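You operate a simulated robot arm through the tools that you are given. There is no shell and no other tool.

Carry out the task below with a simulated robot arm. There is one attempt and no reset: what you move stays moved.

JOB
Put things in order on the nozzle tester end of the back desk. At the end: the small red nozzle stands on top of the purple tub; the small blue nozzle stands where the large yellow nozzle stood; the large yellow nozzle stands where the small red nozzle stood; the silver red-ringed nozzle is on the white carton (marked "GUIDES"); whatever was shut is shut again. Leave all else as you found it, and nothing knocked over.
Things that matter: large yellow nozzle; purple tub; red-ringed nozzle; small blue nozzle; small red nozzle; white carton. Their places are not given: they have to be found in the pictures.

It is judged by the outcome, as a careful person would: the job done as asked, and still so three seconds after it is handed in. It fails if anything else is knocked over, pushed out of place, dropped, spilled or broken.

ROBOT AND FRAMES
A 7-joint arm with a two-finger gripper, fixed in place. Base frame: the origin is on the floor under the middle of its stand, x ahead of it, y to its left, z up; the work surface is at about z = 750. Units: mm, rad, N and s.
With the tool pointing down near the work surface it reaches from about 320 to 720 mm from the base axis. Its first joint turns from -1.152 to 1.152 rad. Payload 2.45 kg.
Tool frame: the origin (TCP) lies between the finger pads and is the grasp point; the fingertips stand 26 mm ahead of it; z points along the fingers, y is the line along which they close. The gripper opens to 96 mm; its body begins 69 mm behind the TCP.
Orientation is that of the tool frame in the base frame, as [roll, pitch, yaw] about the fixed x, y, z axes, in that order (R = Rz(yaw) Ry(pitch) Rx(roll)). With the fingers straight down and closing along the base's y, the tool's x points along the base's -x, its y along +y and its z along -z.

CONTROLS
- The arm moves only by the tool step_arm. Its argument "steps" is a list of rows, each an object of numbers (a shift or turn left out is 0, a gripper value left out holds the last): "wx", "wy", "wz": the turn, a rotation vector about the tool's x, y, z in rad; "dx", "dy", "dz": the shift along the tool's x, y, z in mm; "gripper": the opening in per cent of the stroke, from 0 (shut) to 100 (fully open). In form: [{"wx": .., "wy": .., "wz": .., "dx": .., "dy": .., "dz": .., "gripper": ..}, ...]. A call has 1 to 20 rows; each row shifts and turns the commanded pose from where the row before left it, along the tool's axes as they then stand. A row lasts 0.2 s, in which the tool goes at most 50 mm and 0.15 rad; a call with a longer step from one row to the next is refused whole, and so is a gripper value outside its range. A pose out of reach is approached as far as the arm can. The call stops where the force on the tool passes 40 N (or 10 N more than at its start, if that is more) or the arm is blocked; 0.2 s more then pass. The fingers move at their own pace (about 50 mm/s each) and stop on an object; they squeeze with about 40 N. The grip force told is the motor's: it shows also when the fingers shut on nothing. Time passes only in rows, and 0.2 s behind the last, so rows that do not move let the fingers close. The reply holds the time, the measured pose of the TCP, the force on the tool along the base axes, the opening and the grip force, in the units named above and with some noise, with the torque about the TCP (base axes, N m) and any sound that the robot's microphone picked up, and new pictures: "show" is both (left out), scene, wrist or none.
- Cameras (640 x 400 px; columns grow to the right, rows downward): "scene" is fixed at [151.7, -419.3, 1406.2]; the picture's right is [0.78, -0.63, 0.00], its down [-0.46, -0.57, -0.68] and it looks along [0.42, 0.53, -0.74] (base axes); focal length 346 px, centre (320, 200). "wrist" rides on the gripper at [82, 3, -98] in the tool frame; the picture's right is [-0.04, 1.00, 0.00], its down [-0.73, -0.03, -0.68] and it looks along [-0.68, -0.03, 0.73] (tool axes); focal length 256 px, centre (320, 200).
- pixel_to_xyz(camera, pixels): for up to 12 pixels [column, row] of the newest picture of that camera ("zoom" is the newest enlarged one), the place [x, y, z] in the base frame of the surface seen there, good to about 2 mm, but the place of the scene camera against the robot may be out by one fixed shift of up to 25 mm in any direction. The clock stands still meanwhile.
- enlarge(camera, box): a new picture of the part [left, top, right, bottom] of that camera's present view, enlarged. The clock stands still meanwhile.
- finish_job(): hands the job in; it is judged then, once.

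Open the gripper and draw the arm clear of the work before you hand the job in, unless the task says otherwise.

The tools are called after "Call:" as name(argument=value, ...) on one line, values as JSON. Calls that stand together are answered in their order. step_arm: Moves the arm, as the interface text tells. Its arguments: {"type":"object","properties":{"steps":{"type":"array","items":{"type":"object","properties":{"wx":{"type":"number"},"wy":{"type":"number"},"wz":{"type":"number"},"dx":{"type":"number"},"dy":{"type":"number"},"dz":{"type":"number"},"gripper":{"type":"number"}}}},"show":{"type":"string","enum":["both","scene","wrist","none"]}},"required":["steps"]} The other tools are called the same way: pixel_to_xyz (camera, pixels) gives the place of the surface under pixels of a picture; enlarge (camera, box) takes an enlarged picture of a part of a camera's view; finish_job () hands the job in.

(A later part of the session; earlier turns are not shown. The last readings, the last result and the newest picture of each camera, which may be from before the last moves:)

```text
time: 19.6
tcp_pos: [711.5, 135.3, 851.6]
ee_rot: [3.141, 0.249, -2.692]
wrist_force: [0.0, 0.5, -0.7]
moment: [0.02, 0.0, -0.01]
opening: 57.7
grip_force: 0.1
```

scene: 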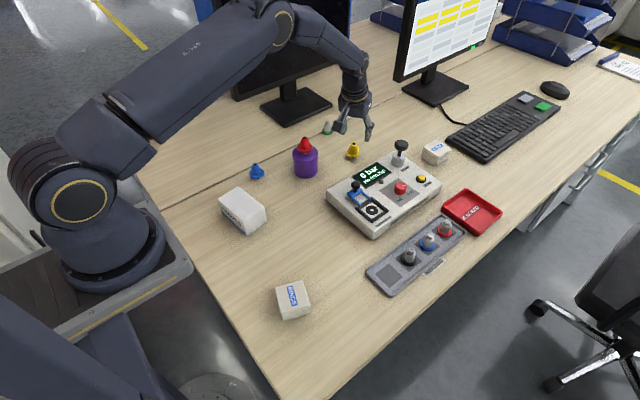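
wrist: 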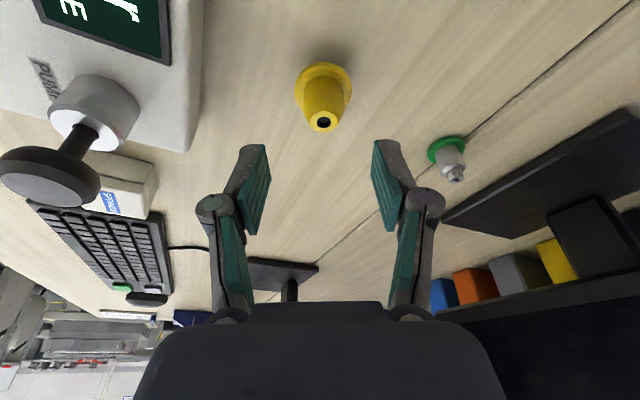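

Yellow is aligned between the fingers. I descend vertically 35 mm and check that the arm still follows.

Call:
step_arm(steps=[{"dx": 4.3, "dz": 17}, {"dx": 4.3, "dz": 17}, {}], show="both")

```text
time: 20.4
tcp_pos: [709.2, 133.2, 818.1]
ee_rot: [-3.14, 0.249, -2.689]
wrist_force: [0.8, -0.5, 0.5]
moment: [0.01, -0.04, -0.01]
opening: 57.5
grip_force: 0.0
```

scene: 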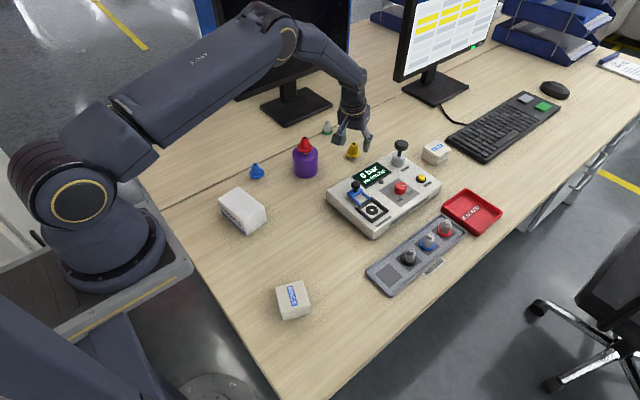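
wrist: 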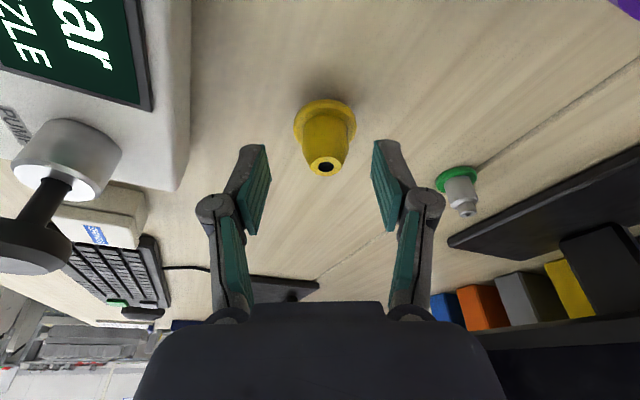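

The nozzle sits slightly right of the finger mid-plane (col ~325 vs 320.5). I zoom to measure the offset exactly.

Call:
enlarge(camera="wrist", box=[240, 90, 400, 190])

```text
4.00 times, centred on (320, 140) of wrist
```

zoom: 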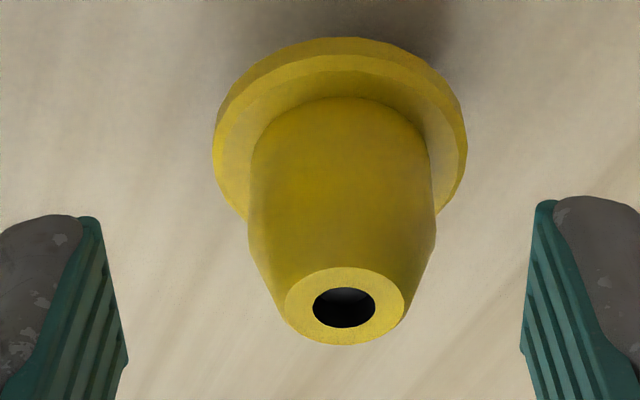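

Call:
pixel_to_xyz(camera="zoom", pixels=[[292, 305], [398, 305], [345, 273], [345, 338], [92, 225], [546, 212], [116, 350], [532, 340], [225, 140], [458, 140]])

```text
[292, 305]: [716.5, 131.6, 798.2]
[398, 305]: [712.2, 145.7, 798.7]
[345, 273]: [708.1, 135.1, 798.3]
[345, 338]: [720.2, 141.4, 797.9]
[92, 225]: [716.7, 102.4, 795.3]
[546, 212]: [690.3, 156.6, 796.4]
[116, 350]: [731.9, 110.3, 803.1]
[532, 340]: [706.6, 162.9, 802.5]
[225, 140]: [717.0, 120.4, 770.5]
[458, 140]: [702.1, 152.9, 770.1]
```

The nozzle is ~3.5 mm toward +tool-y of the pads' middle. I correct dy +3.5 and wait to see the settled pose.

Call:
step_arm(steps=[{"dy": 3.5}, {}, {}], show="wrist")

Call:
step_arm(steps=[{}], show="none")

```text
time: 21.2
tcp_pos: [707.5, 137.9, 819.1]
ee_rot: [-3.142, 0.25, -2.691]
wrist_force: [-0.1, 1.0, 0.4]
moment: [0.01, 0.01, 0.01]
opening: 57.9
grip_force: 0.1
```

wrist: 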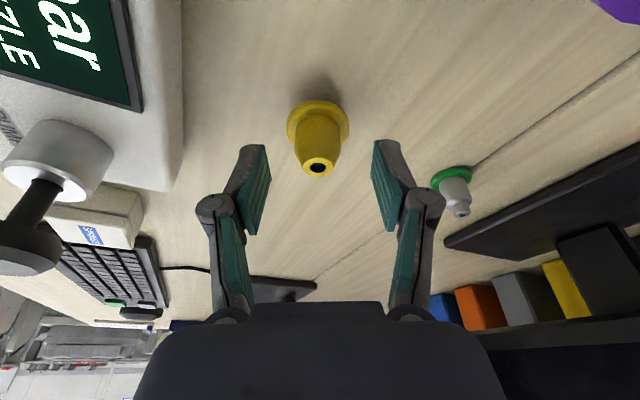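

```text
time: 21.6
tcp_pos: [706.9, 137.7, 816.6]
ee_rot: [-3.141, 0.251, -2.691]
wrist_force: [-0.8, 1.1, -0.7]
moment: [0.0, -0.01, 0.01]
opening: 57.6
grip_force: 0.0
```

Now I re-check the centring with a zoom.

Call:
enlarge(camera="wrist", box=[240, 90, 400, 190])

```text
4.00 times, centred on (320, 140) of wrist
```

zoom: 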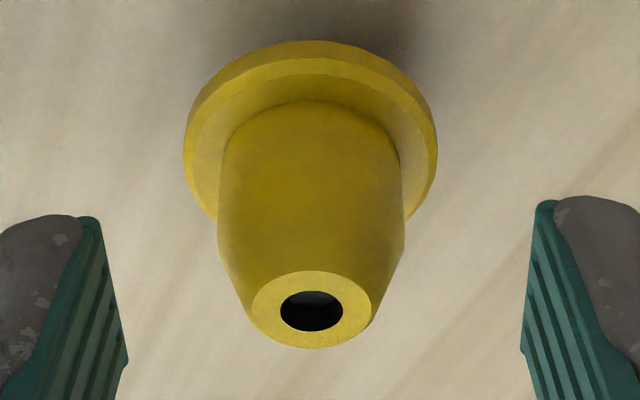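

Call:
pixel_to_xyz(camera="zoom", pixels=[[258, 309], [365, 309], [311, 276], [311, 343], [92, 225], [546, 212], [116, 350], [532, 340], [200, 140], [424, 140], [100, 240], [540, 230]])

```text
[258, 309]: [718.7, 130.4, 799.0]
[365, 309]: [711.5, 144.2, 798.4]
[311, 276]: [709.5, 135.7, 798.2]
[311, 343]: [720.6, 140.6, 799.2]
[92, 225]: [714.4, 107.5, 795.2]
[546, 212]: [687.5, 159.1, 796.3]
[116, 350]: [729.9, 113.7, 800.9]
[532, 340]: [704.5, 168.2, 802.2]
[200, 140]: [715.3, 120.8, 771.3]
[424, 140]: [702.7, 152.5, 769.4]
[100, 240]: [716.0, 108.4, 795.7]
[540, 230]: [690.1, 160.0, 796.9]
```

The nozzle is 1.3 mm to −y and the TCP ~3 mm short. I correct both, then descend to z≈783 in steps.

Call:
step_arm(steps=[{"dx": -3, "dy": -1.3}, {"dx": 4.3, "dz": 17}, {"dx": 4.3, "dz": 17}, {}, {}], show="both")

```text
time: 22.8
tcp_pos: [712.2, 139.8, 782.8]
ee_rot: [3.141, 0.249, -2.69]
wrist_force: [-0.1, -0.4, -0.4]
moment: [-0.01, 0.04, 0.0]
opening: 57.7
grip_force: 0.2
```

scene: 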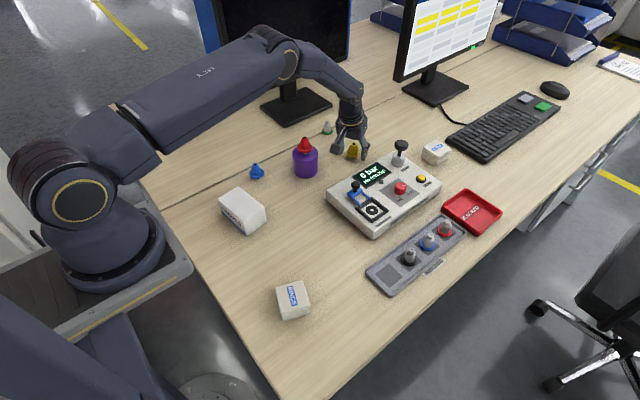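
wrist: 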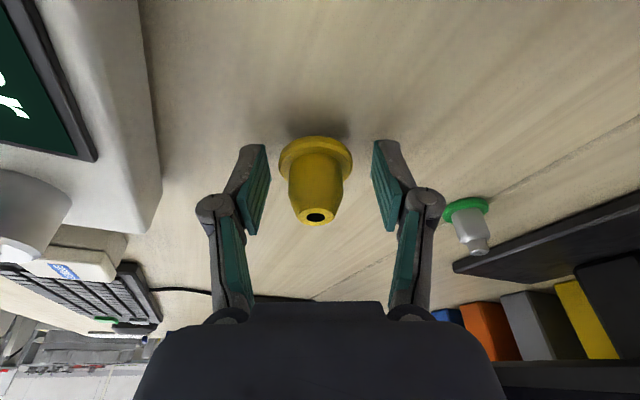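

The nozzle now sits a bit left of the middle (col ~316). I measure again before closing.

Call:
enlarge(camera="wrist", box=[240, 130, 400, 230])

```text
4.00 times, centred on (320, 180) of wrist
```

zoom: 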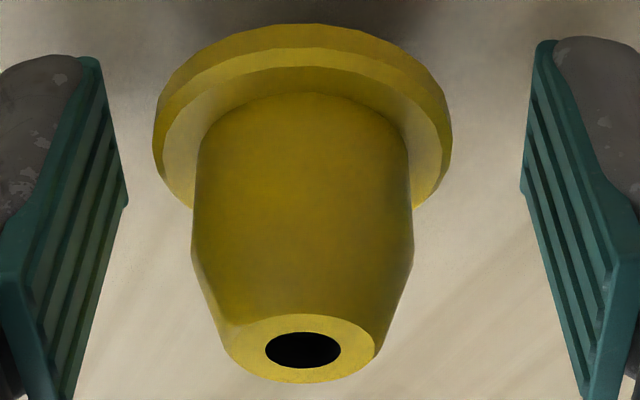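

Call:
pixel_to_xyz(camera="zoom", pixels=[[232, 345], [375, 345], [303, 318], [303, 378], [90, 65], [546, 55], [117, 180], [530, 175], [165, 125], [440, 125], [100, 90], [540, 80]])

```text
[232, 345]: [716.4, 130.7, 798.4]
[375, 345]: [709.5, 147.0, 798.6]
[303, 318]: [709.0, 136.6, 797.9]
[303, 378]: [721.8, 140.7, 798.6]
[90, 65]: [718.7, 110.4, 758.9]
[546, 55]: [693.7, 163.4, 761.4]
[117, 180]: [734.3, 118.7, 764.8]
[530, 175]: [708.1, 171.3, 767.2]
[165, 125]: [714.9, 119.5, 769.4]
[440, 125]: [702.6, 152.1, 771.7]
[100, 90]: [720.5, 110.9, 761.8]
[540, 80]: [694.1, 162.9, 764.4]
```

The pads' middle is ~2.1 mm to +y of the nozzle; I shift −2.1 mm and close gradually to just outside the flange.

Call:
step_arm(steps=[{"dy": -2.1}, {"gripper": 52}, {"gripper": 47}, {"gripper": 44}, {}], show="wrist")

Call:
enlarge(camera="wrist", box=[240, 130, 400, 230])

```text
time: 24.0
tcp_pos: [714.5, 138.5, 781.6]
ee_rot: [3.141, 0.25, -2.692]
wrist_force: [0.7, 0.1, 0.4]
moment: [0.01, 0.0, 0.0]
opening: 42.2
grip_force: 0.1
```

wrist: 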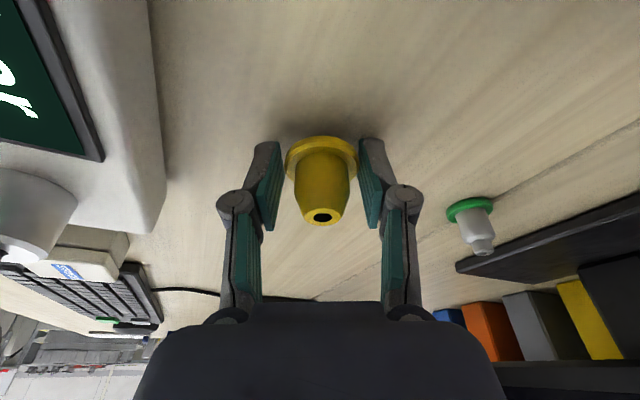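

```text
4.00 times, centred on (320, 180) of wrist
```

zoom: 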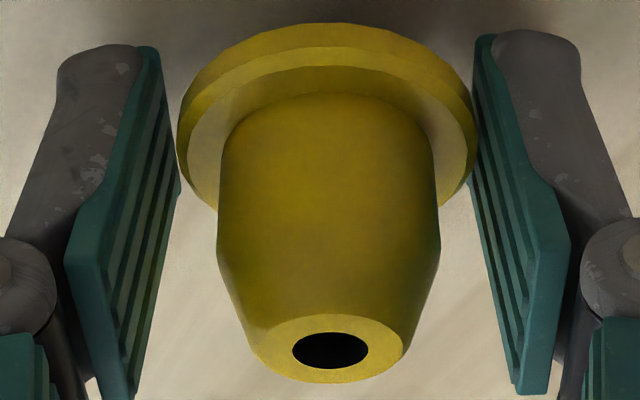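

The flange now sits nearly centred between the pads. I close onto it.

Call:
step_arm(steps=[{"gripper": 41}, {"gripper": 39}, {"gripper": 35}, {"gripper": 0}, {}, {}], show="both")

Call:
enlarge(camera="wrist", box=[240, 130, 400, 230])

```text
time: 25.4
tcp_pos: [714.4, 139.3, 781.9]
ee_rot: [-3.141, 0.249, -2.691]
wrist_force: [-0.7, 0.2, 1.2]
moment: [0.0, 0.02, 0.0]
opening: 38.3
grip_force: 39.8
```

scene: 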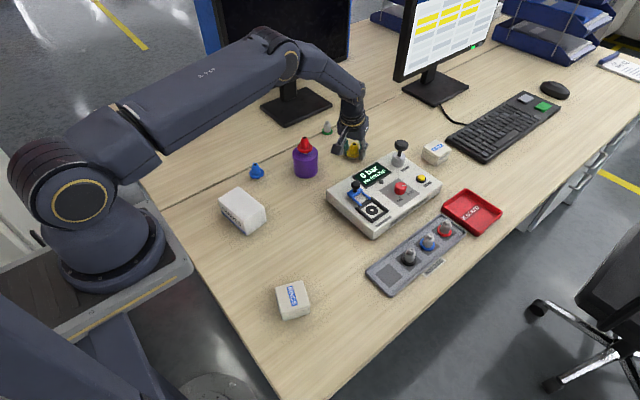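
wrist: 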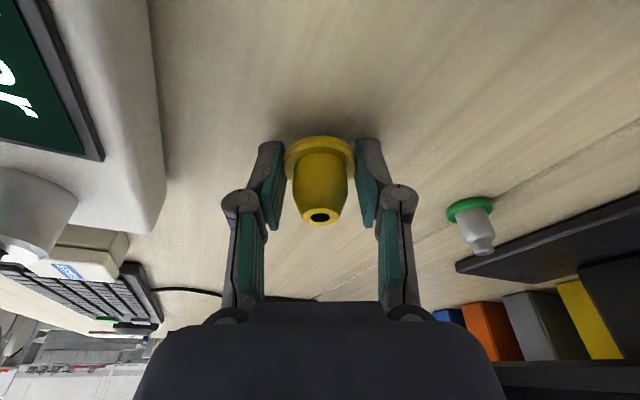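

```text
4.00 times, centred on (320, 180) of wrist
```

zoom: 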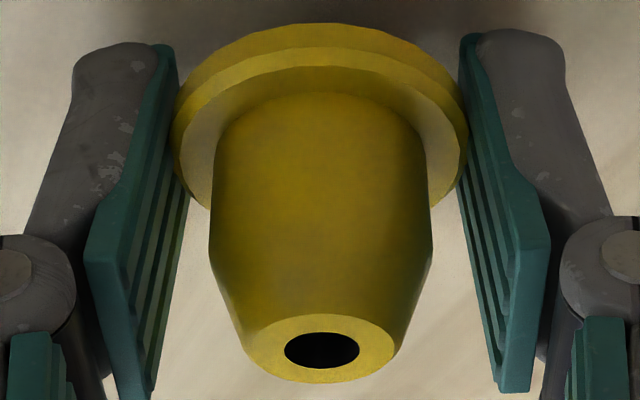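

Yellow is gripped (38.3 mm, 39.8 N). I lift vertically, keeping the tilt.

Call:
step_arm(steps=[{"dx": -1.24, "dz": -4.84}, {"dx": -3.71, "dz": -14.53}, {"dx": -7.42, "dz": -29.07}, {"dx": -9.9, "dz": -38.76}, {"dx": -9.9, "dz": -38.76}, {"dx": -7.42, "dz": -29.07}, {}], show="both")

```text
time: 27.0
tcp_pos: [714.9, 135.4, 940.7]
ee_rot: [3.14, 0.249, -2.691]
wrist_force: [0.8, -0.7, -1.3]
moment: [0.0, 0.03, -0.02]
opening: 38.5
grip_force: 40.6
```

scene: 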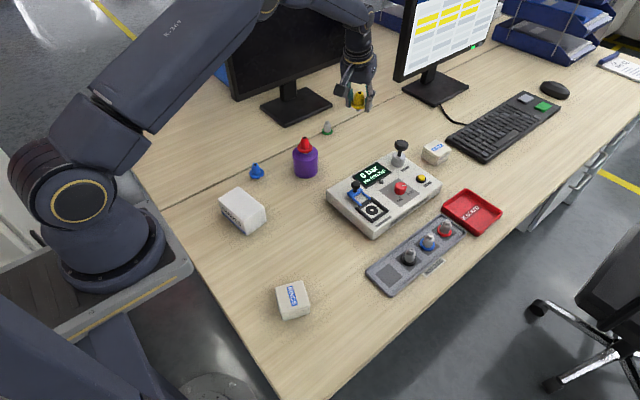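
wrist: 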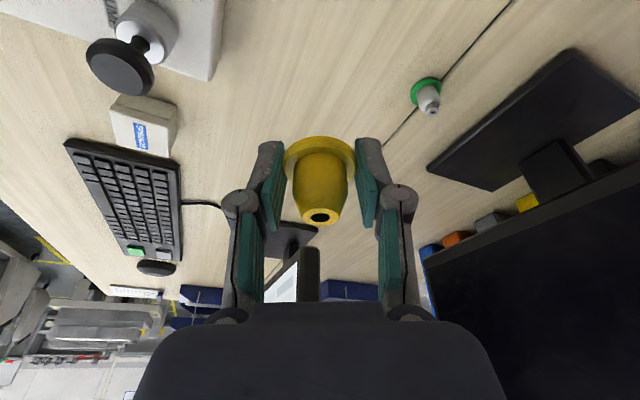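

The nozzle hangs as gripped. I carry it level at z≈940 to above red's old place (475, −21.5).

Call:
step_arm(steps=[{"dx": 20, "dy": -2.7, "dz": -5.1}, {"dx": 39.5, "dy": -5.4, "dz": -10.1}, {"dx": 39.5, "dy": -5.4, "dz": -10.1}, {"dx": 39.5, "dy": -5.4, "dz": -10.1}, {"dx": 39.5, "dy": -5.4, "dz": -10.1}, {"dx": 39.5, "dy": -5.4, "dz": -10.1}, {"dx": 39.5, "dy": -5.4, "dz": -10.1}, {"dx": 19.7, "dy": -2.9, "dz": -5}, {}, {}], show="both")

```text
time: 29.2
tcp_pos: [470.4, -20.8, 940.9]
ee_rot: [3.141, 0.25, -2.69]
wrist_force: [-0.1, -0.3, -0.7]
moment: [0.02, 0.03, -0.04]
opening: 38.3
grip_force: 40.4
```

scene: 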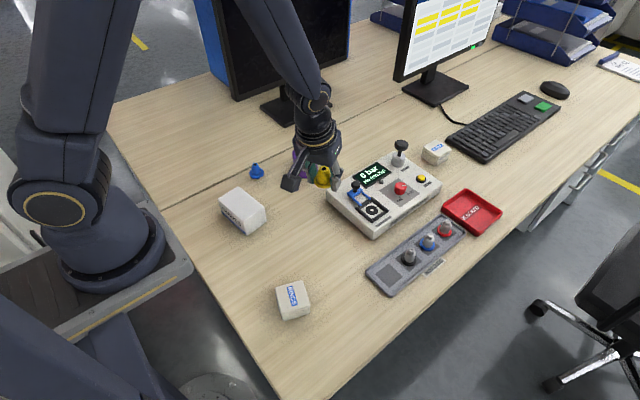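
wrist: 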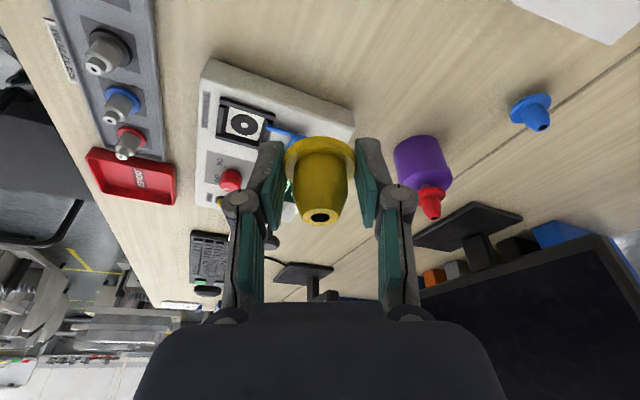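

Now I measure the held yellow nozzle's rim and flange to get its axis position and uprightness.

Call:
enlarge(camera="wrist", box=[280, 130, 360, 230])

```text
4.00 times, centred on (320, 180) of wrist
```

zoom: 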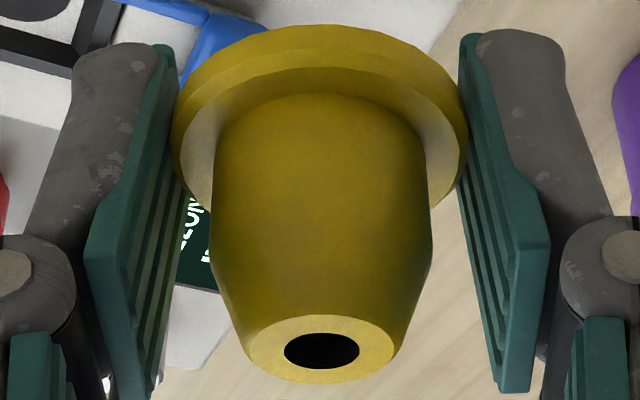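

Call:
pixel_to_xyz(camera="zoom", pixels=[[252, 345], [392, 345], [322, 320], [322, 378], [182, 130], [460, 130], [320, 75], [320, 62], [320, 30]])

```text
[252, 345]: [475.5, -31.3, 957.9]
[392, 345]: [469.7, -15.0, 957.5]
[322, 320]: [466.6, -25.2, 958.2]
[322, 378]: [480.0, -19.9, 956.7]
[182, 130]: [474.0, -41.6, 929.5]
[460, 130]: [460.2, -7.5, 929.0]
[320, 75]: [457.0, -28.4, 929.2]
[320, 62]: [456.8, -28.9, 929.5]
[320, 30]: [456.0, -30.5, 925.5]
```

The axis is at (473.1, −22.3), upright; the target is (475, −21.5). I correct and descend ~150 mm, leaving ~9 mm.

Call:
step_arm(steps=[{"dx": -2.0, "dy": -0.1, "dz": 0.5}, {"dx": 7.42, "dz": 29.07}, {"dx": 7.42, "dz": 29.07}, {"dx": 7.42, "dz": 29.07}, {"dx": 7.42, "dz": 29.07}, {"dx": 7.42, "dz": 29.07}, {}, {}], show="both")

Call:
enlarge(camera="wrist", box=[280, 130, 360, 230])

```text
time: 31.0
tcp_pos: [476.1, -17.6, 791.8]
ee_rot: [-3.141, 0.25, -2.692]
wrist_force: [-0.3, 0.1, -0.2]
moment: [-0.06, 0.0, -0.03]
opening: 38.0
grip_force: 39.9
```

scene: 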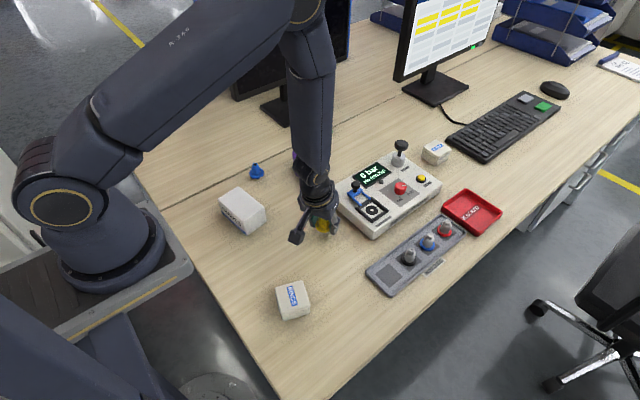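
wrist: 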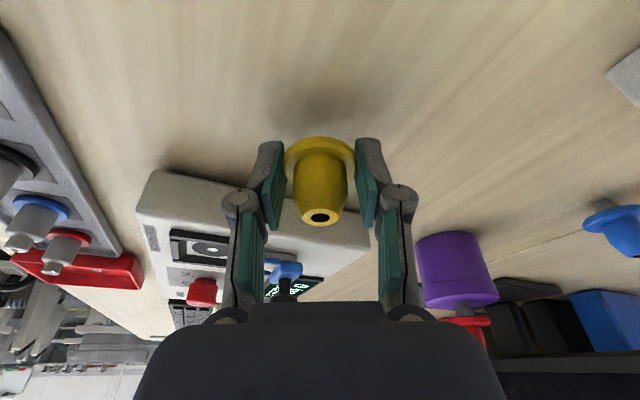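

```text
4.00 times, centred on (320, 180) of wrist
```

zoom: 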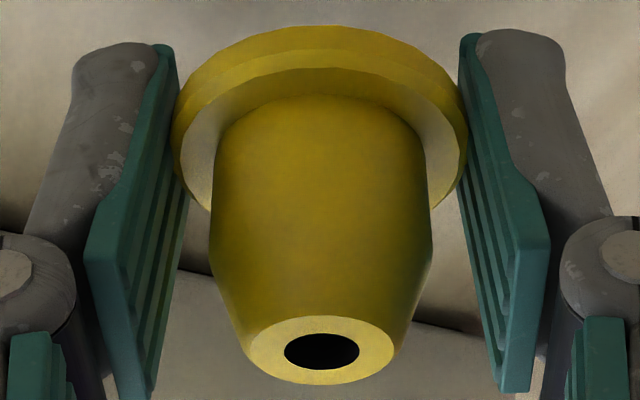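

Call:
pixel_to_xyz(camera="zoom", pixels=[[252, 345], [392, 345], [322, 320], [322, 378], [182, 130], [460, 130], [320, 78], [320, 34]])

```text
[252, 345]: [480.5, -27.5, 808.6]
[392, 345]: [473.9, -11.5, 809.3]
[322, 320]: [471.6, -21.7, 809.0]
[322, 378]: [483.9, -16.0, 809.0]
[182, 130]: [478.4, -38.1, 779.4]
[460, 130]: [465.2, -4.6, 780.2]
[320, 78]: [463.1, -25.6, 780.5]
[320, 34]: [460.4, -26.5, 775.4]
```

The axis is now (477.5, −19.2), about 2.5 mm off. I correct laterally and lower 6 mm, then re-measure.

Call:
step_arm(steps=[{"dx": 3.15, "dy": -0.98, "dz": -0.8}, {"dx": 0.74, "dz": 2.9}, {"dx": 0.74, "dz": 2.9}, {}, {}], show="wrist")

Call:
pixel_to_xyz(camera="wrist", pixels=[[303, 216], [338, 216], [320.5, 210], [320.5, 224.5], [325, 150], [317, 150]])

```text
time: 32.2
tcp_pos: [472.6, -21.7, 787.1]
ee_rot: [3.14, 0.251, -2.69]
wrist_force: [0.9, 0.7, 0.0]
moment: [0.01, 0.01, 0.01]
opening: 38.2
grip_force: 39.4
```

wrist: 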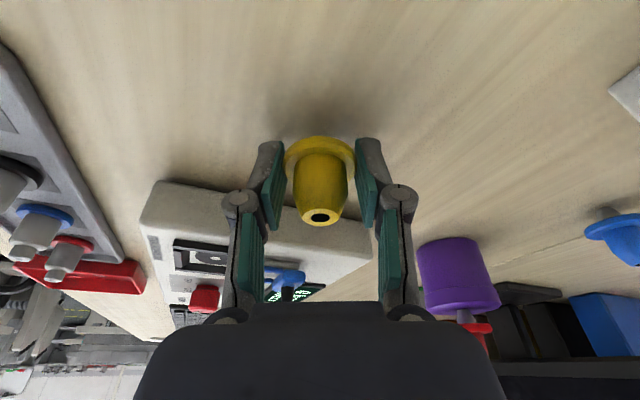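

```text
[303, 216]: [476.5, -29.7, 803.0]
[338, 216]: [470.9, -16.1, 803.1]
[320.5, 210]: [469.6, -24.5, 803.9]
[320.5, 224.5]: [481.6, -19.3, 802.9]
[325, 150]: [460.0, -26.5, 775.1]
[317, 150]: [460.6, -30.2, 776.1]
```

The axis is at ≈(474.7, −22.4), good; 4.5 mm to go. I lower in small steps until contact.

Call:
step_arm(steps=[{"dx": 0.37, "dz": 1.45}, {"dx": 0.37, "dz": 1.45}, {}], show="none")

Call:
step_arm(steps=[{"dx": 0.25, "dz": 0.97}, {}], show="none")

Call:
step_arm(steps=[{"dx": 0.2, "dz": 0.77}, {}], show="none")

```text
time: 33.0
tcp_pos: [471.3, -23.0, 783.2]
ee_rot: [-3.141, 0.25, -2.692]
wrist_force: [0.1, 0.9, -0.4]
moment: [0.0, -0.03, 0.03]
opening: 38.0
grip_force: 39.9
```

```text
time: 33.6
tcp_pos: [471.4, -22.8, 782.6]
ee_rot: [-3.14, 0.249, -2.692]
wrist_force: [-0.7, 0.0, -0.2]
moment: [-0.05, -0.01, 0.02]
opening: 38.3
grip_force: 40.2
```

```text
time: 34.2
tcp_pos: [472.7, -23.4, 783.4]
ee_rot: [-3.141, 0.252, -2.692]
wrist_force: [-7.3, 0.0, 20.1]
moment: [0.0, 0.13, 0.0]
opening: 38.2
grip_force: 40.5
```

Contact (20 N). I ease back ~0.6 mm and check the axis before letting go.

Call:
step_arm(steps=[{"dx": -0.15, "dz": -0.58}, {}], show="wrist")

Call:
enlarge(camera="wrist", box=[280, 130, 360, 230])

Call:
pixel_to_xyz(camera="zoom", pixels=[[252, 345], [392, 345], [322, 320], [322, 378], [182, 130], [460, 130], [320, 34]])

```text
time: 34.8
tcp_pos: [471.9, -24.1, 782.1]
ee_rot: [-3.141, 0.25, -2.691]
wrist_force: [-5.2, 1.4, 21.0]
moment: [0.03, 0.11, 0.02]
opening: 38.4
grip_force: 40.1
```

wrist: 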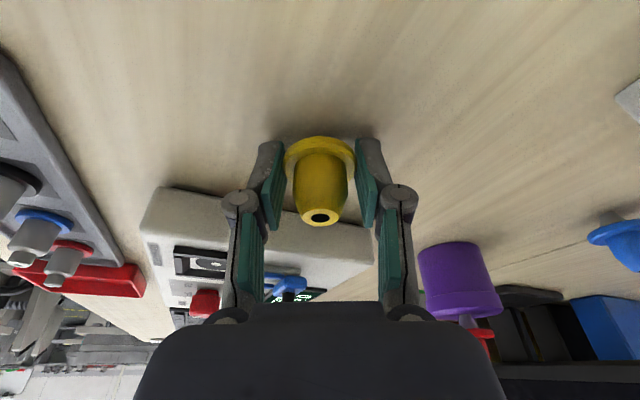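

```text
4.00 times, centred on (320, 180) of wrist
```

zoom: 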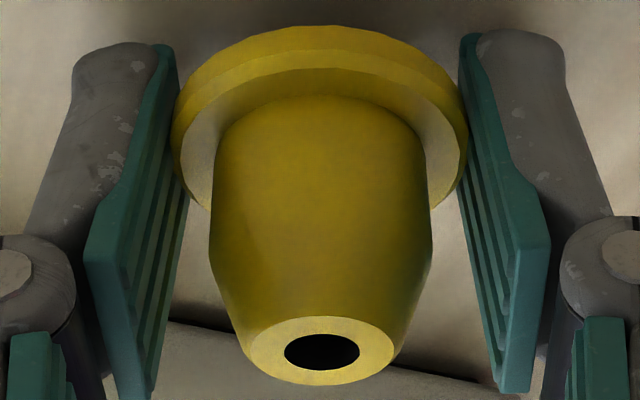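

```text
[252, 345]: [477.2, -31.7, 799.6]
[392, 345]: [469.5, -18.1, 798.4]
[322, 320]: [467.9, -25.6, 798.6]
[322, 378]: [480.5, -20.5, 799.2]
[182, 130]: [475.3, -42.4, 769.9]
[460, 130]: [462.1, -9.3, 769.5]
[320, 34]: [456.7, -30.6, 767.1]
```

The axis is at ≈(473.8, −23.4), within ~2 mm of red's old place, but 21 N still presses. I ease another 0.8 mm upward.

Call:
step_arm(steps=[{"dx": -0.2, "dz": -0.78}, {}], show="none")

```text
time: 35.4
tcp_pos: [473.4, -24.1, 783.1]
ee_rot: [3.141, 0.25, -2.692]
wrist_force: [0.0, 1.2, 2.9]
moment: [0.08, -0.02, 0.01]
opening: 38.3
grip_force: 40.1
```

Only ~3 N now. I open the fingers gradually.

Call:
step_arm(steps=[{"gripper": 41}, {"gripper": 44}, {"gripper": 50}, {"gripper": 60}, {}, {}], show="both")

```text
time: 36.8
tcp_pos: [471.8, -23.6, 782.0]
ee_rot: [3.14, 0.248, -2.691]
wrist_force: [-0.1, -0.3, -0.3]
moment: [0.02, -0.02, 0.01]
opening: 57.6
grip_force: 0.0
```

scene: 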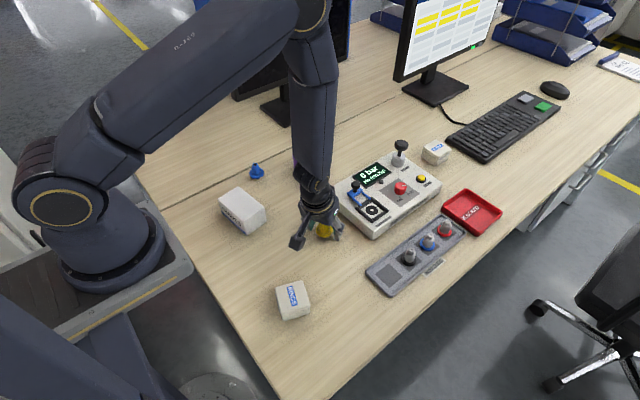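
wrist: 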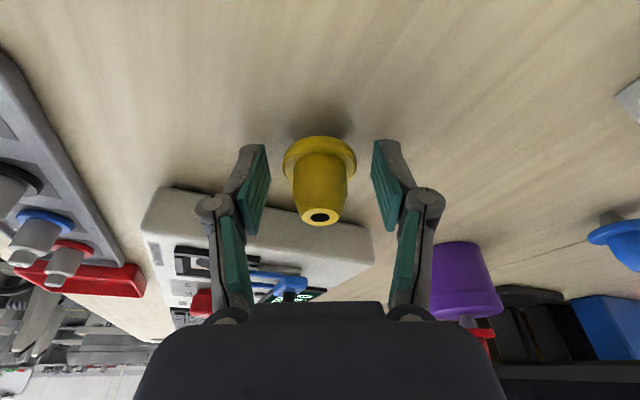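

Yellow stands free at red's old spot. I retreat straight up ~155 mm.

Call:
step_arm(steps=[{"dx": -2.47, "dz": -9.69}, {"dx": -6.2, "dz": -24.2}, {"dx": -7.42, "dz": -29.07}, {"dx": -7.42, "dz": -29.07}, {"dx": -7.42, "dz": -29.07}, {"dx": -7.42, "dz": -29.07}, {}], show="both")

```text
time: 38.4
tcp_pos: [472.2, -22.4, 936.7]
ee_rot: [-3.141, 0.249, -2.691]
wrist_force: [-0.6, 0.6, 0.0]
moment: [-0.02, 0.0, 0.03]
opening: 57.4
grip_force: 0.0
```

scene: 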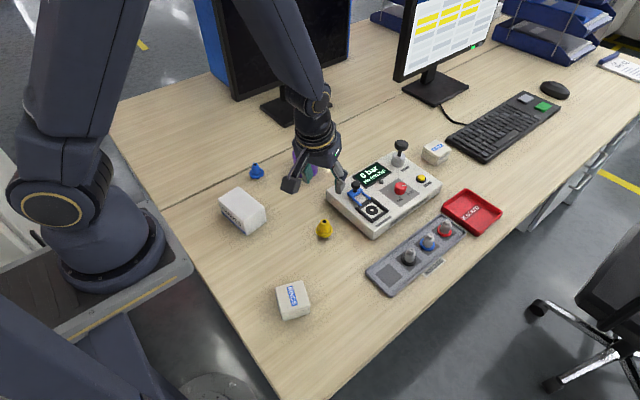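
wrist: 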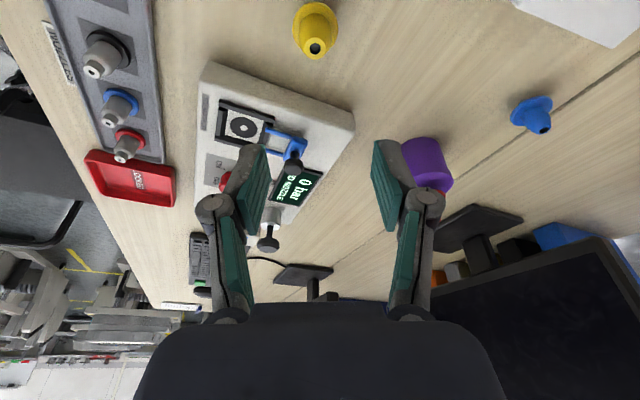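

Yellow stands upright. Next blue: I move to above it at (450, 237.5, ~917) keeping the 0.25 tilt, and turn the tool's yaw back to 0 about the vertical so the camera stays clear of the carton.

Call:
step_arm(steps=[{"dx": -14.2, "dy": 40.6, "dz": 7.1}, {"dx": -14.2, "dy": 40.6, "dz": 7.1}, {"dx": -14.2, "dy": 40.6, "dz": 7.1}, {"dx": -14.2, "dy": 40.6, "dz": 7.1}, {"dx": -14.2, "dy": 40.6, "dz": 7.1}, {"dx": -14.2, "dy": 40.6, "dz": 7.1}, {"wx": 0.02783, "wz": 0.109}, {"wx": 0.02783, "wz": 0.109}, {"wx": 0.02783, "wz": 0.109}, {"wx": 0.02783, "wz": 0.109}, {}, {}], show="both")

```text
time: 41.0
tcp_pos: [449.7, 236.4, 918.3]
ee_rot: [3.141, 0.249, 3.141]
wrist_force: [-0.3, -0.1, 0.0]
moment: [0.01, -0.02, 0.0]
opening: 57.6
grip_force: 0.0
```

scene: 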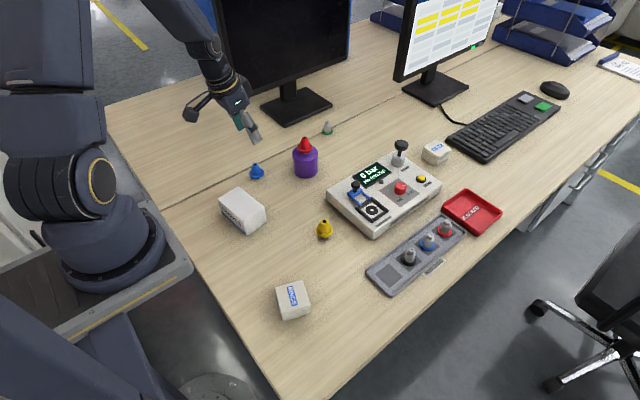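
wrist: 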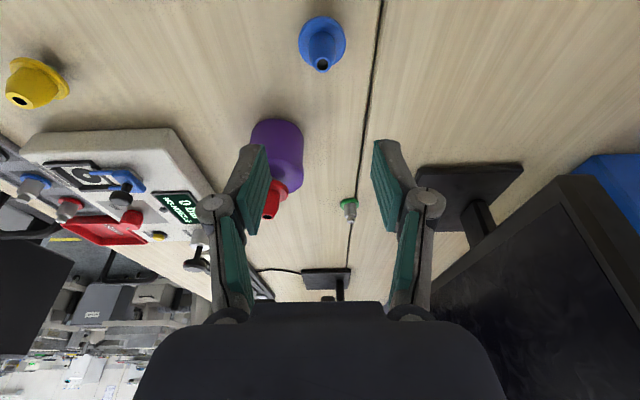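

Blue is right below, at (322,45). I descend to z≈850 and measure against the pads.

Call:
step_arm(steps=[{"dx": 5.6, "dz": 22}, {"dx": 5.6, "dz": 22}, {"dx": 5.6, "dz": 22}, {}, {}], show="wrist")

Call:
enlarge(camera="wrist", box=[240, 60, 400, 160])

```text
time: 42.2
tcp_pos: [450.1, 237.4, 851.5]
ee_rot: [-3.141, 0.248, -3.14]
wrist_force: [0.5, -0.7, 0.4]
moment: [0.03, 0.01, -0.02]
opening: 57.6
grip_force: 0.1
```

wrist: 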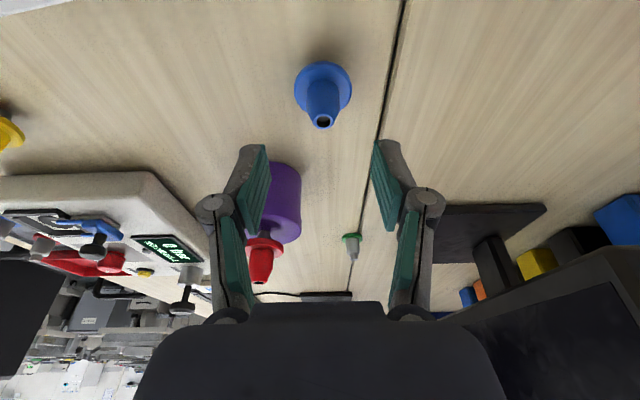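

```text
4.00 times, centred on (320, 110) of wrist
```

zoom: 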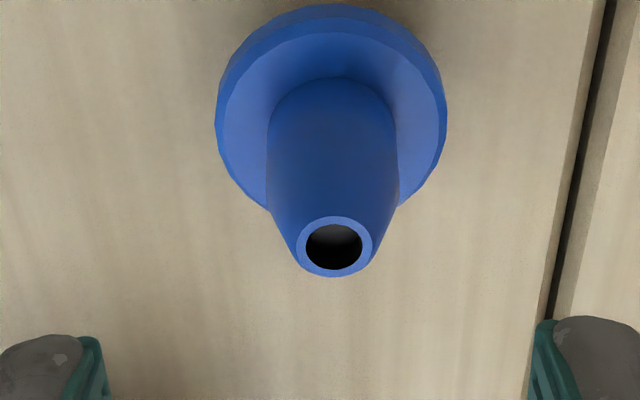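

Call:
pixel_to_xyz(camera="zoom", pixels=[[300, 246], [368, 246], [334, 219], [334, 274], [222, 110], [440, 110], [332, 12], [92, 345], [545, 332], [85, 390], [548, 380]])

```text
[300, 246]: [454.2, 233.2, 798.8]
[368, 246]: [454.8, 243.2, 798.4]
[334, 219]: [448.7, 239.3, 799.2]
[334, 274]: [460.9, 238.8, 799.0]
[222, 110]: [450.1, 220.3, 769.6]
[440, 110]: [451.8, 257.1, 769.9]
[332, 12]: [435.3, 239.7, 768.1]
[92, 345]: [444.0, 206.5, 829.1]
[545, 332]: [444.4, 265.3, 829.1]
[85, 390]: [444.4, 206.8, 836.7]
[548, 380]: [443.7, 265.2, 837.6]
```

Blue's axis is (454.5, 238.6); the pads' middle is at y≈236. I shift +2.6 mm and descend to z≈783.

Call:
step_arm(steps=[{"dy": 2.6}, {"dx": 5.65, "dz": 22.1}, {"dx": 5.65, "dz": 22.1}, {"dx": 3.7, "dz": 14.5}, {"dx": 1.9, "dz": 7.5}, {}, {}], show="both")

Call:
enlarge(camera="wrist", box=[240, 130, 400, 230])

```text
time: 43.8
tcp_pos: [449.6, 237.1, 781.6]
ee_rot: [3.141, 0.251, 3.14]
wrist_force: [0.5, -0.1, 0.2]
moment: [-0.01, 0.01, 0.01]
opening: 57.8
grip_force: 0.0
```

scene: 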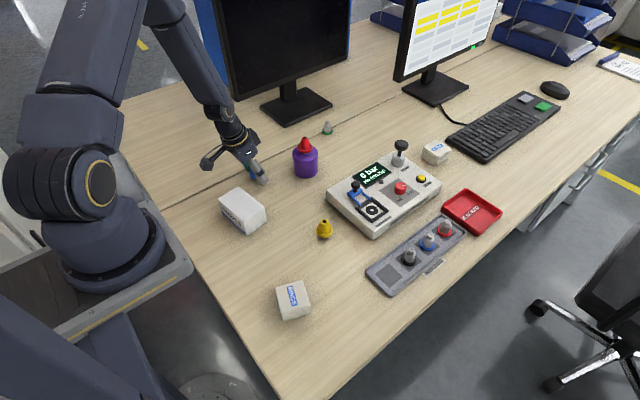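
wrist: 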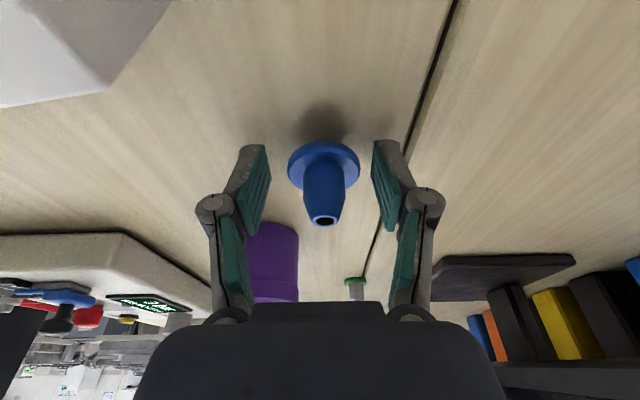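

```text
4.00 times, centred on (320, 180) of wrist
```

zoom: 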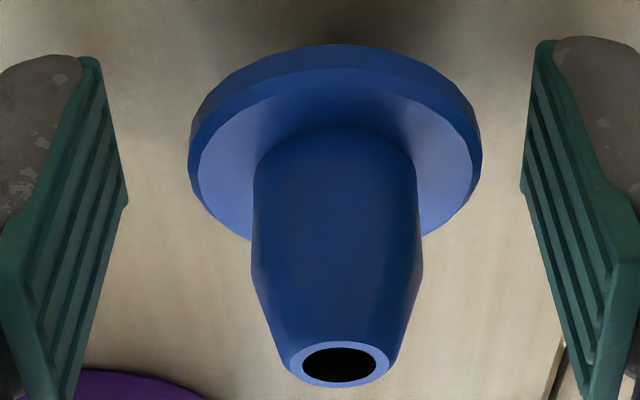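

Call:
pixel_to_xyz(camera="zoom", pixels=[[288, 362], [386, 362], [338, 343], [338, 384], [200, 150], [472, 150], [92, 70], [546, 58], [116, 180], [531, 172], [335, 60]])

```text
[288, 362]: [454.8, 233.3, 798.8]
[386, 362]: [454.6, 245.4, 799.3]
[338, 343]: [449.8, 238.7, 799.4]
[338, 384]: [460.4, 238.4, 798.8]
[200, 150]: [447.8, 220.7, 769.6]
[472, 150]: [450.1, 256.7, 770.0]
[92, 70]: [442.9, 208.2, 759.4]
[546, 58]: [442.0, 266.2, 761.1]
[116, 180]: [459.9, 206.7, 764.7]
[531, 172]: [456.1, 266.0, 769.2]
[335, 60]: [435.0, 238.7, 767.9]
```

The pads' middle is 1.9 mm short in y and ~3 mm short in x. I correct, close to just outside the flange, and check.

Call:
step_arm(steps=[{"dx": -3, "dy": 1.9, "dz": 0.5}, {}, {"gripper": 50}, {"gripper": 46}, {"gripper": 44}, {}], show="wrist")

Call:
enlarge(camera="wrist", box=[240, 130, 400, 230])

```text
time: 45.2
tcp_pos: [451.6, 240.8, 782.7]
ee_rot: [-3.141, 0.251, -3.14]
wrist_force: [0.4, -0.5, 0.5]
moment: [-0.04, 0.0, -0.06]
opening: 42.2
grip_force: 0.0
```

wrist: 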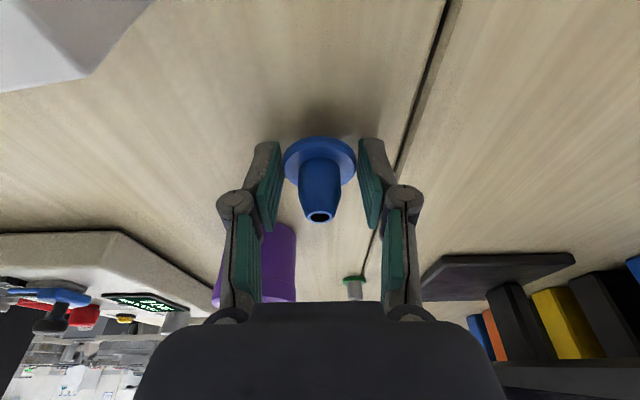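

```text
4.00 times, centred on (320, 180) of wrist
```

zoom: 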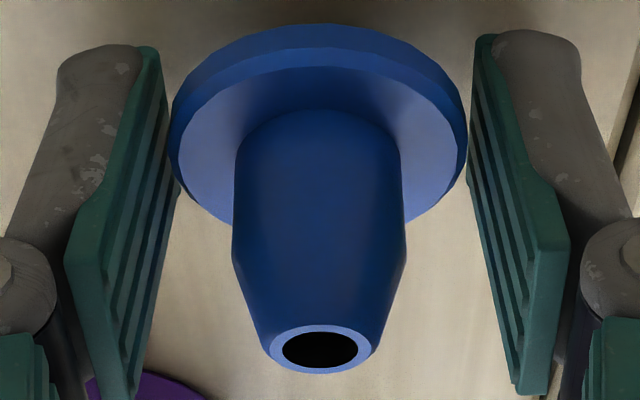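

Blue is centred between the pads. I close and grip.

Call:
step_arm(steps=[{"gripper": 41}, {"gripper": 39}, {"gripper": 35}, {"gripper": 0}, {}, {}], show="wrist")

Call:
enlarge(camera="wrist", box=[240, 130, 400, 230])

```text
time: 46.6
tcp_pos: [452.7, 240.4, 782.7]
ee_rot: [3.14, 0.249, -3.141]
wrist_force: [-1.0, -0.3, 3.1]
moment: [-0.04, 0.02, 0.01]
opening: 38.3
grip_force: 39.6
```

wrist: 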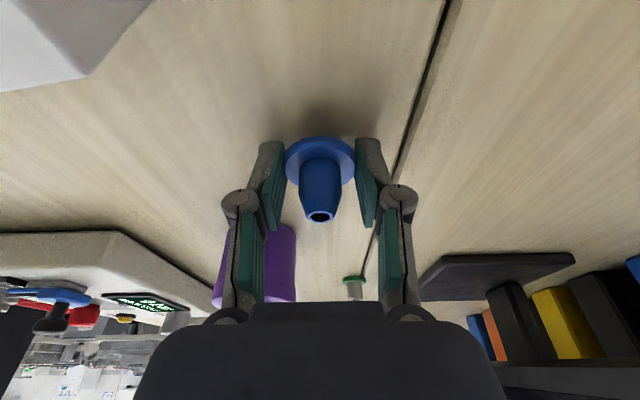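

```text
4.00 times, centred on (320, 180) of wrist
```

zoom: 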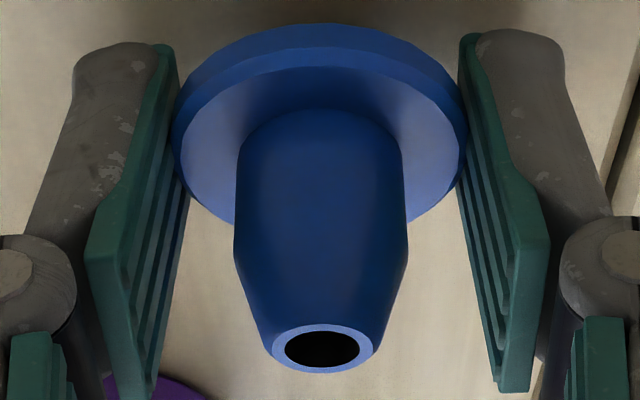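

Blue is gripped (38.3 mm, 39.6 N). I lift it vertically ~160 mm.

Call:
step_arm(steps=[{"dx": -1.24, "dz": -4.84}, {"dx": -3.71, "dz": -14.53}, {"dx": -7.42, "dz": -29.07}, {"dx": -9.9, "dz": -38.76}, {"dx": -9.9, "dz": -38.76}, {"dx": -7.42, "dz": -29.07}, {}], show="both")

```text
time: 48.2
tcp_pos: [451.1, 242.0, 945.6]
ee_rot: [-3.142, 0.251, -3.141]
wrist_force: [-0.6, -0.2, -0.5]
moment: [-0.01, 0.0, 0.03]
opening: 37.9
grip_force: 39.9
```

scene: 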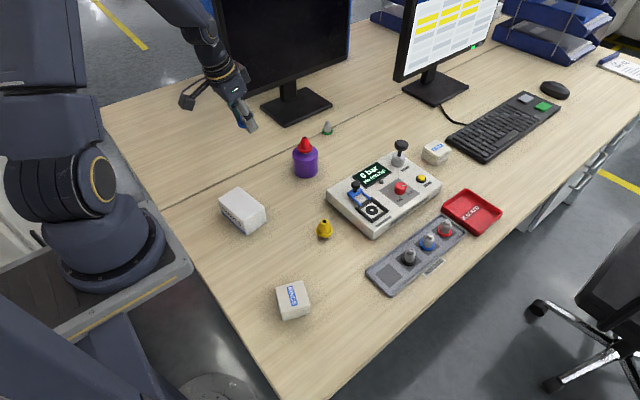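
wrist: 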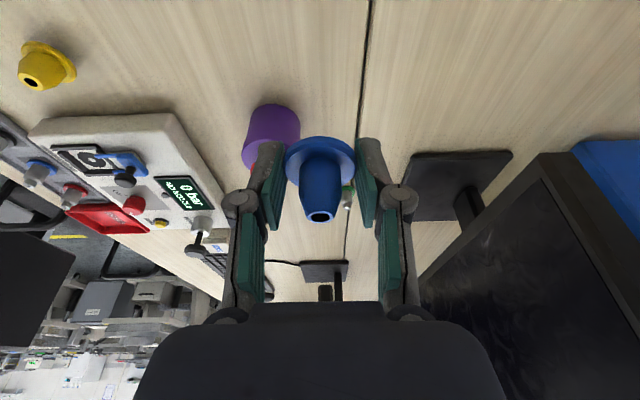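

Blue hangs upright. I turn the yaw to 0.45 about the vertical and carry it at z≈945 (well above red on the tub) to above yellow's old place.

Call:
step_arm(steps=[{"wx": -0.02783, "wz": -0.109}, {"wx": -0.02783, "wz": -0.109}, {"wx": -0.02783, "wz": -0.109}, {"wx": -0.02783, "wz": -0.109}, {"dx": -13, "dy": -14.8, "dz": 3.3}, {"dx": -26.07, "dy": -29.53, "dz": 6.66}, {"dx": -26.07, "dy": -29.53, "dz": 6.66}, {"dx": -26.07, "dy": -29.53, "dz": 6.66}, {"dx": -26.07, "dy": -29.53, "dz": 6.66}, {"dx": -26.07, "dy": -29.53, "dz": 6.66}, {"dx": -26.07, "dy": -29.53, "dz": 6.66}, {"dx": -13, "dy": -14.8, "dz": 3.3}, {}, {}], show="both")

Call:
enlarge(camera="wrist", box=[280, 130, 360, 230])

```text
time: 51.2
tcp_pos: [710.6, 136.3, 939.4]
ee_rot: [-3.14, 0.251, -2.691]
wrist_force: [0.4, 0.9, -0.4]
moment: [-0.01, 0.03, 0.01]
opening: 38.2
grip_force: 39.8
```

scene: 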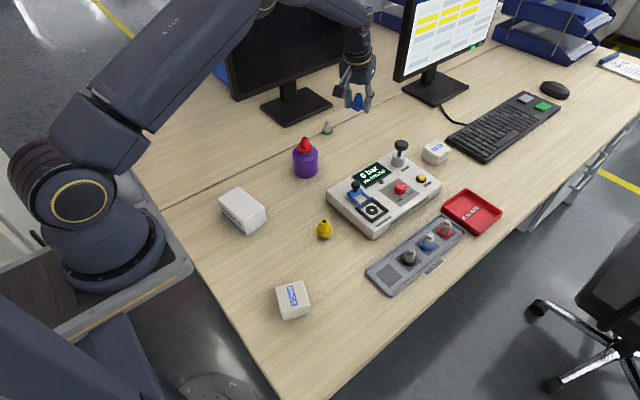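
wrist: 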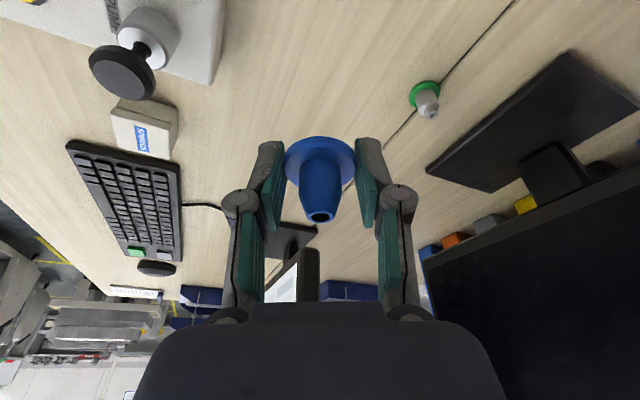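

```text
4.00 times, centred on (320, 180) of wrist
```

zoom: 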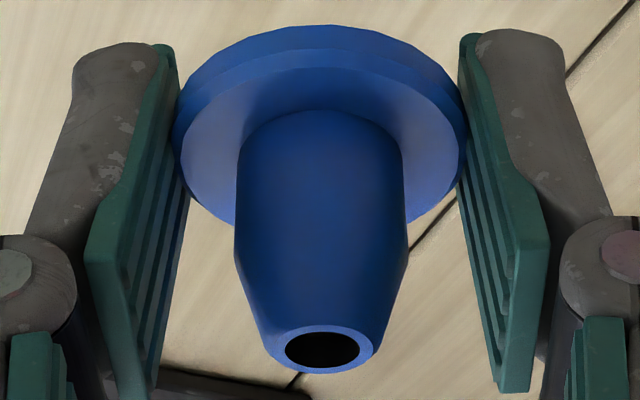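

Call:
pixel_to_xyz(camera="zoom", pixels=[[274, 348], [372, 348], [323, 328], [323, 371], [182, 130], [458, 130], [320, 34], [320, 76]])

```text
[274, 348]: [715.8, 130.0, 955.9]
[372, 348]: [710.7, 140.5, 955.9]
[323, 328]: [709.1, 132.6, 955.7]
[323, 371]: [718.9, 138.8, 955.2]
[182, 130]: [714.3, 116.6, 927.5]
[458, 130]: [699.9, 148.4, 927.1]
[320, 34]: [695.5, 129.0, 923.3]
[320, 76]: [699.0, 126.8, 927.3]
```

The blue axis is at (713.4, 135.8), upright; target (714.8, 138.2). I correct and descend ~148 mm, leaving ~9 mm.

Call:
step_arm(steps=[{"dx": -2.23, "dy": 1.55, "dz": 0.57}, {"dx": 7.32, "dz": 28.68}, {"dx": 7.32, "dz": 28.68}, {"dx": 7.32, "dz": 28.68}, {"dx": 7.32, "dz": 28.68}, {"dx": 7.32, "dz": 28.68}, {}, {}], show="both")

Call:
enlarge(camera="wrist", box=[280, 130, 360, 230])

Call:
pixel_to_xyz(camera="zoom", pixels=[[274, 348], [372, 348], [323, 328], [323, 371], [182, 130], [458, 130], [320, 34], [320, 76]])

```text
time: 53.0
tcp_pos: [713.9, 137.4, 792.0]
ee_rot: [3.141, 0.249, -2.691]
wrist_force: [-1.2, 0.2, -0.8]
moment: [0.02, 0.0, -0.03]
opening: 37.9
grip_force: 40.1
```

scene: 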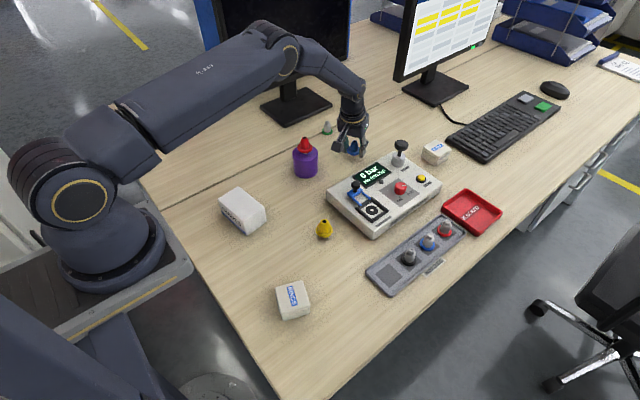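
wrist: 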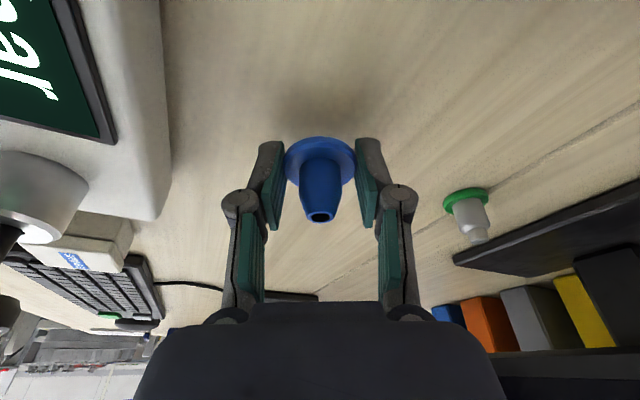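

```text
4.00 times, centred on (320, 180) of wrist
```

zoom: 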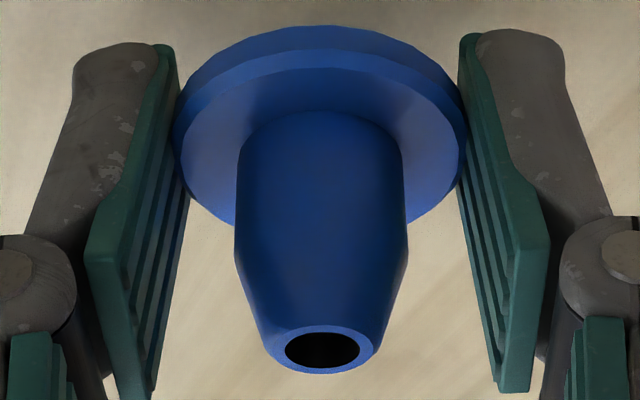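

```text
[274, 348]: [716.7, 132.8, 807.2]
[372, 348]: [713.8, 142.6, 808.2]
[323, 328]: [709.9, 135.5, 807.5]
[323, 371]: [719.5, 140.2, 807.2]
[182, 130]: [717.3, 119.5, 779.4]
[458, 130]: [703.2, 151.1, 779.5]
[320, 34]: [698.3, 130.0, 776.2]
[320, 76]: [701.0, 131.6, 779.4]
```

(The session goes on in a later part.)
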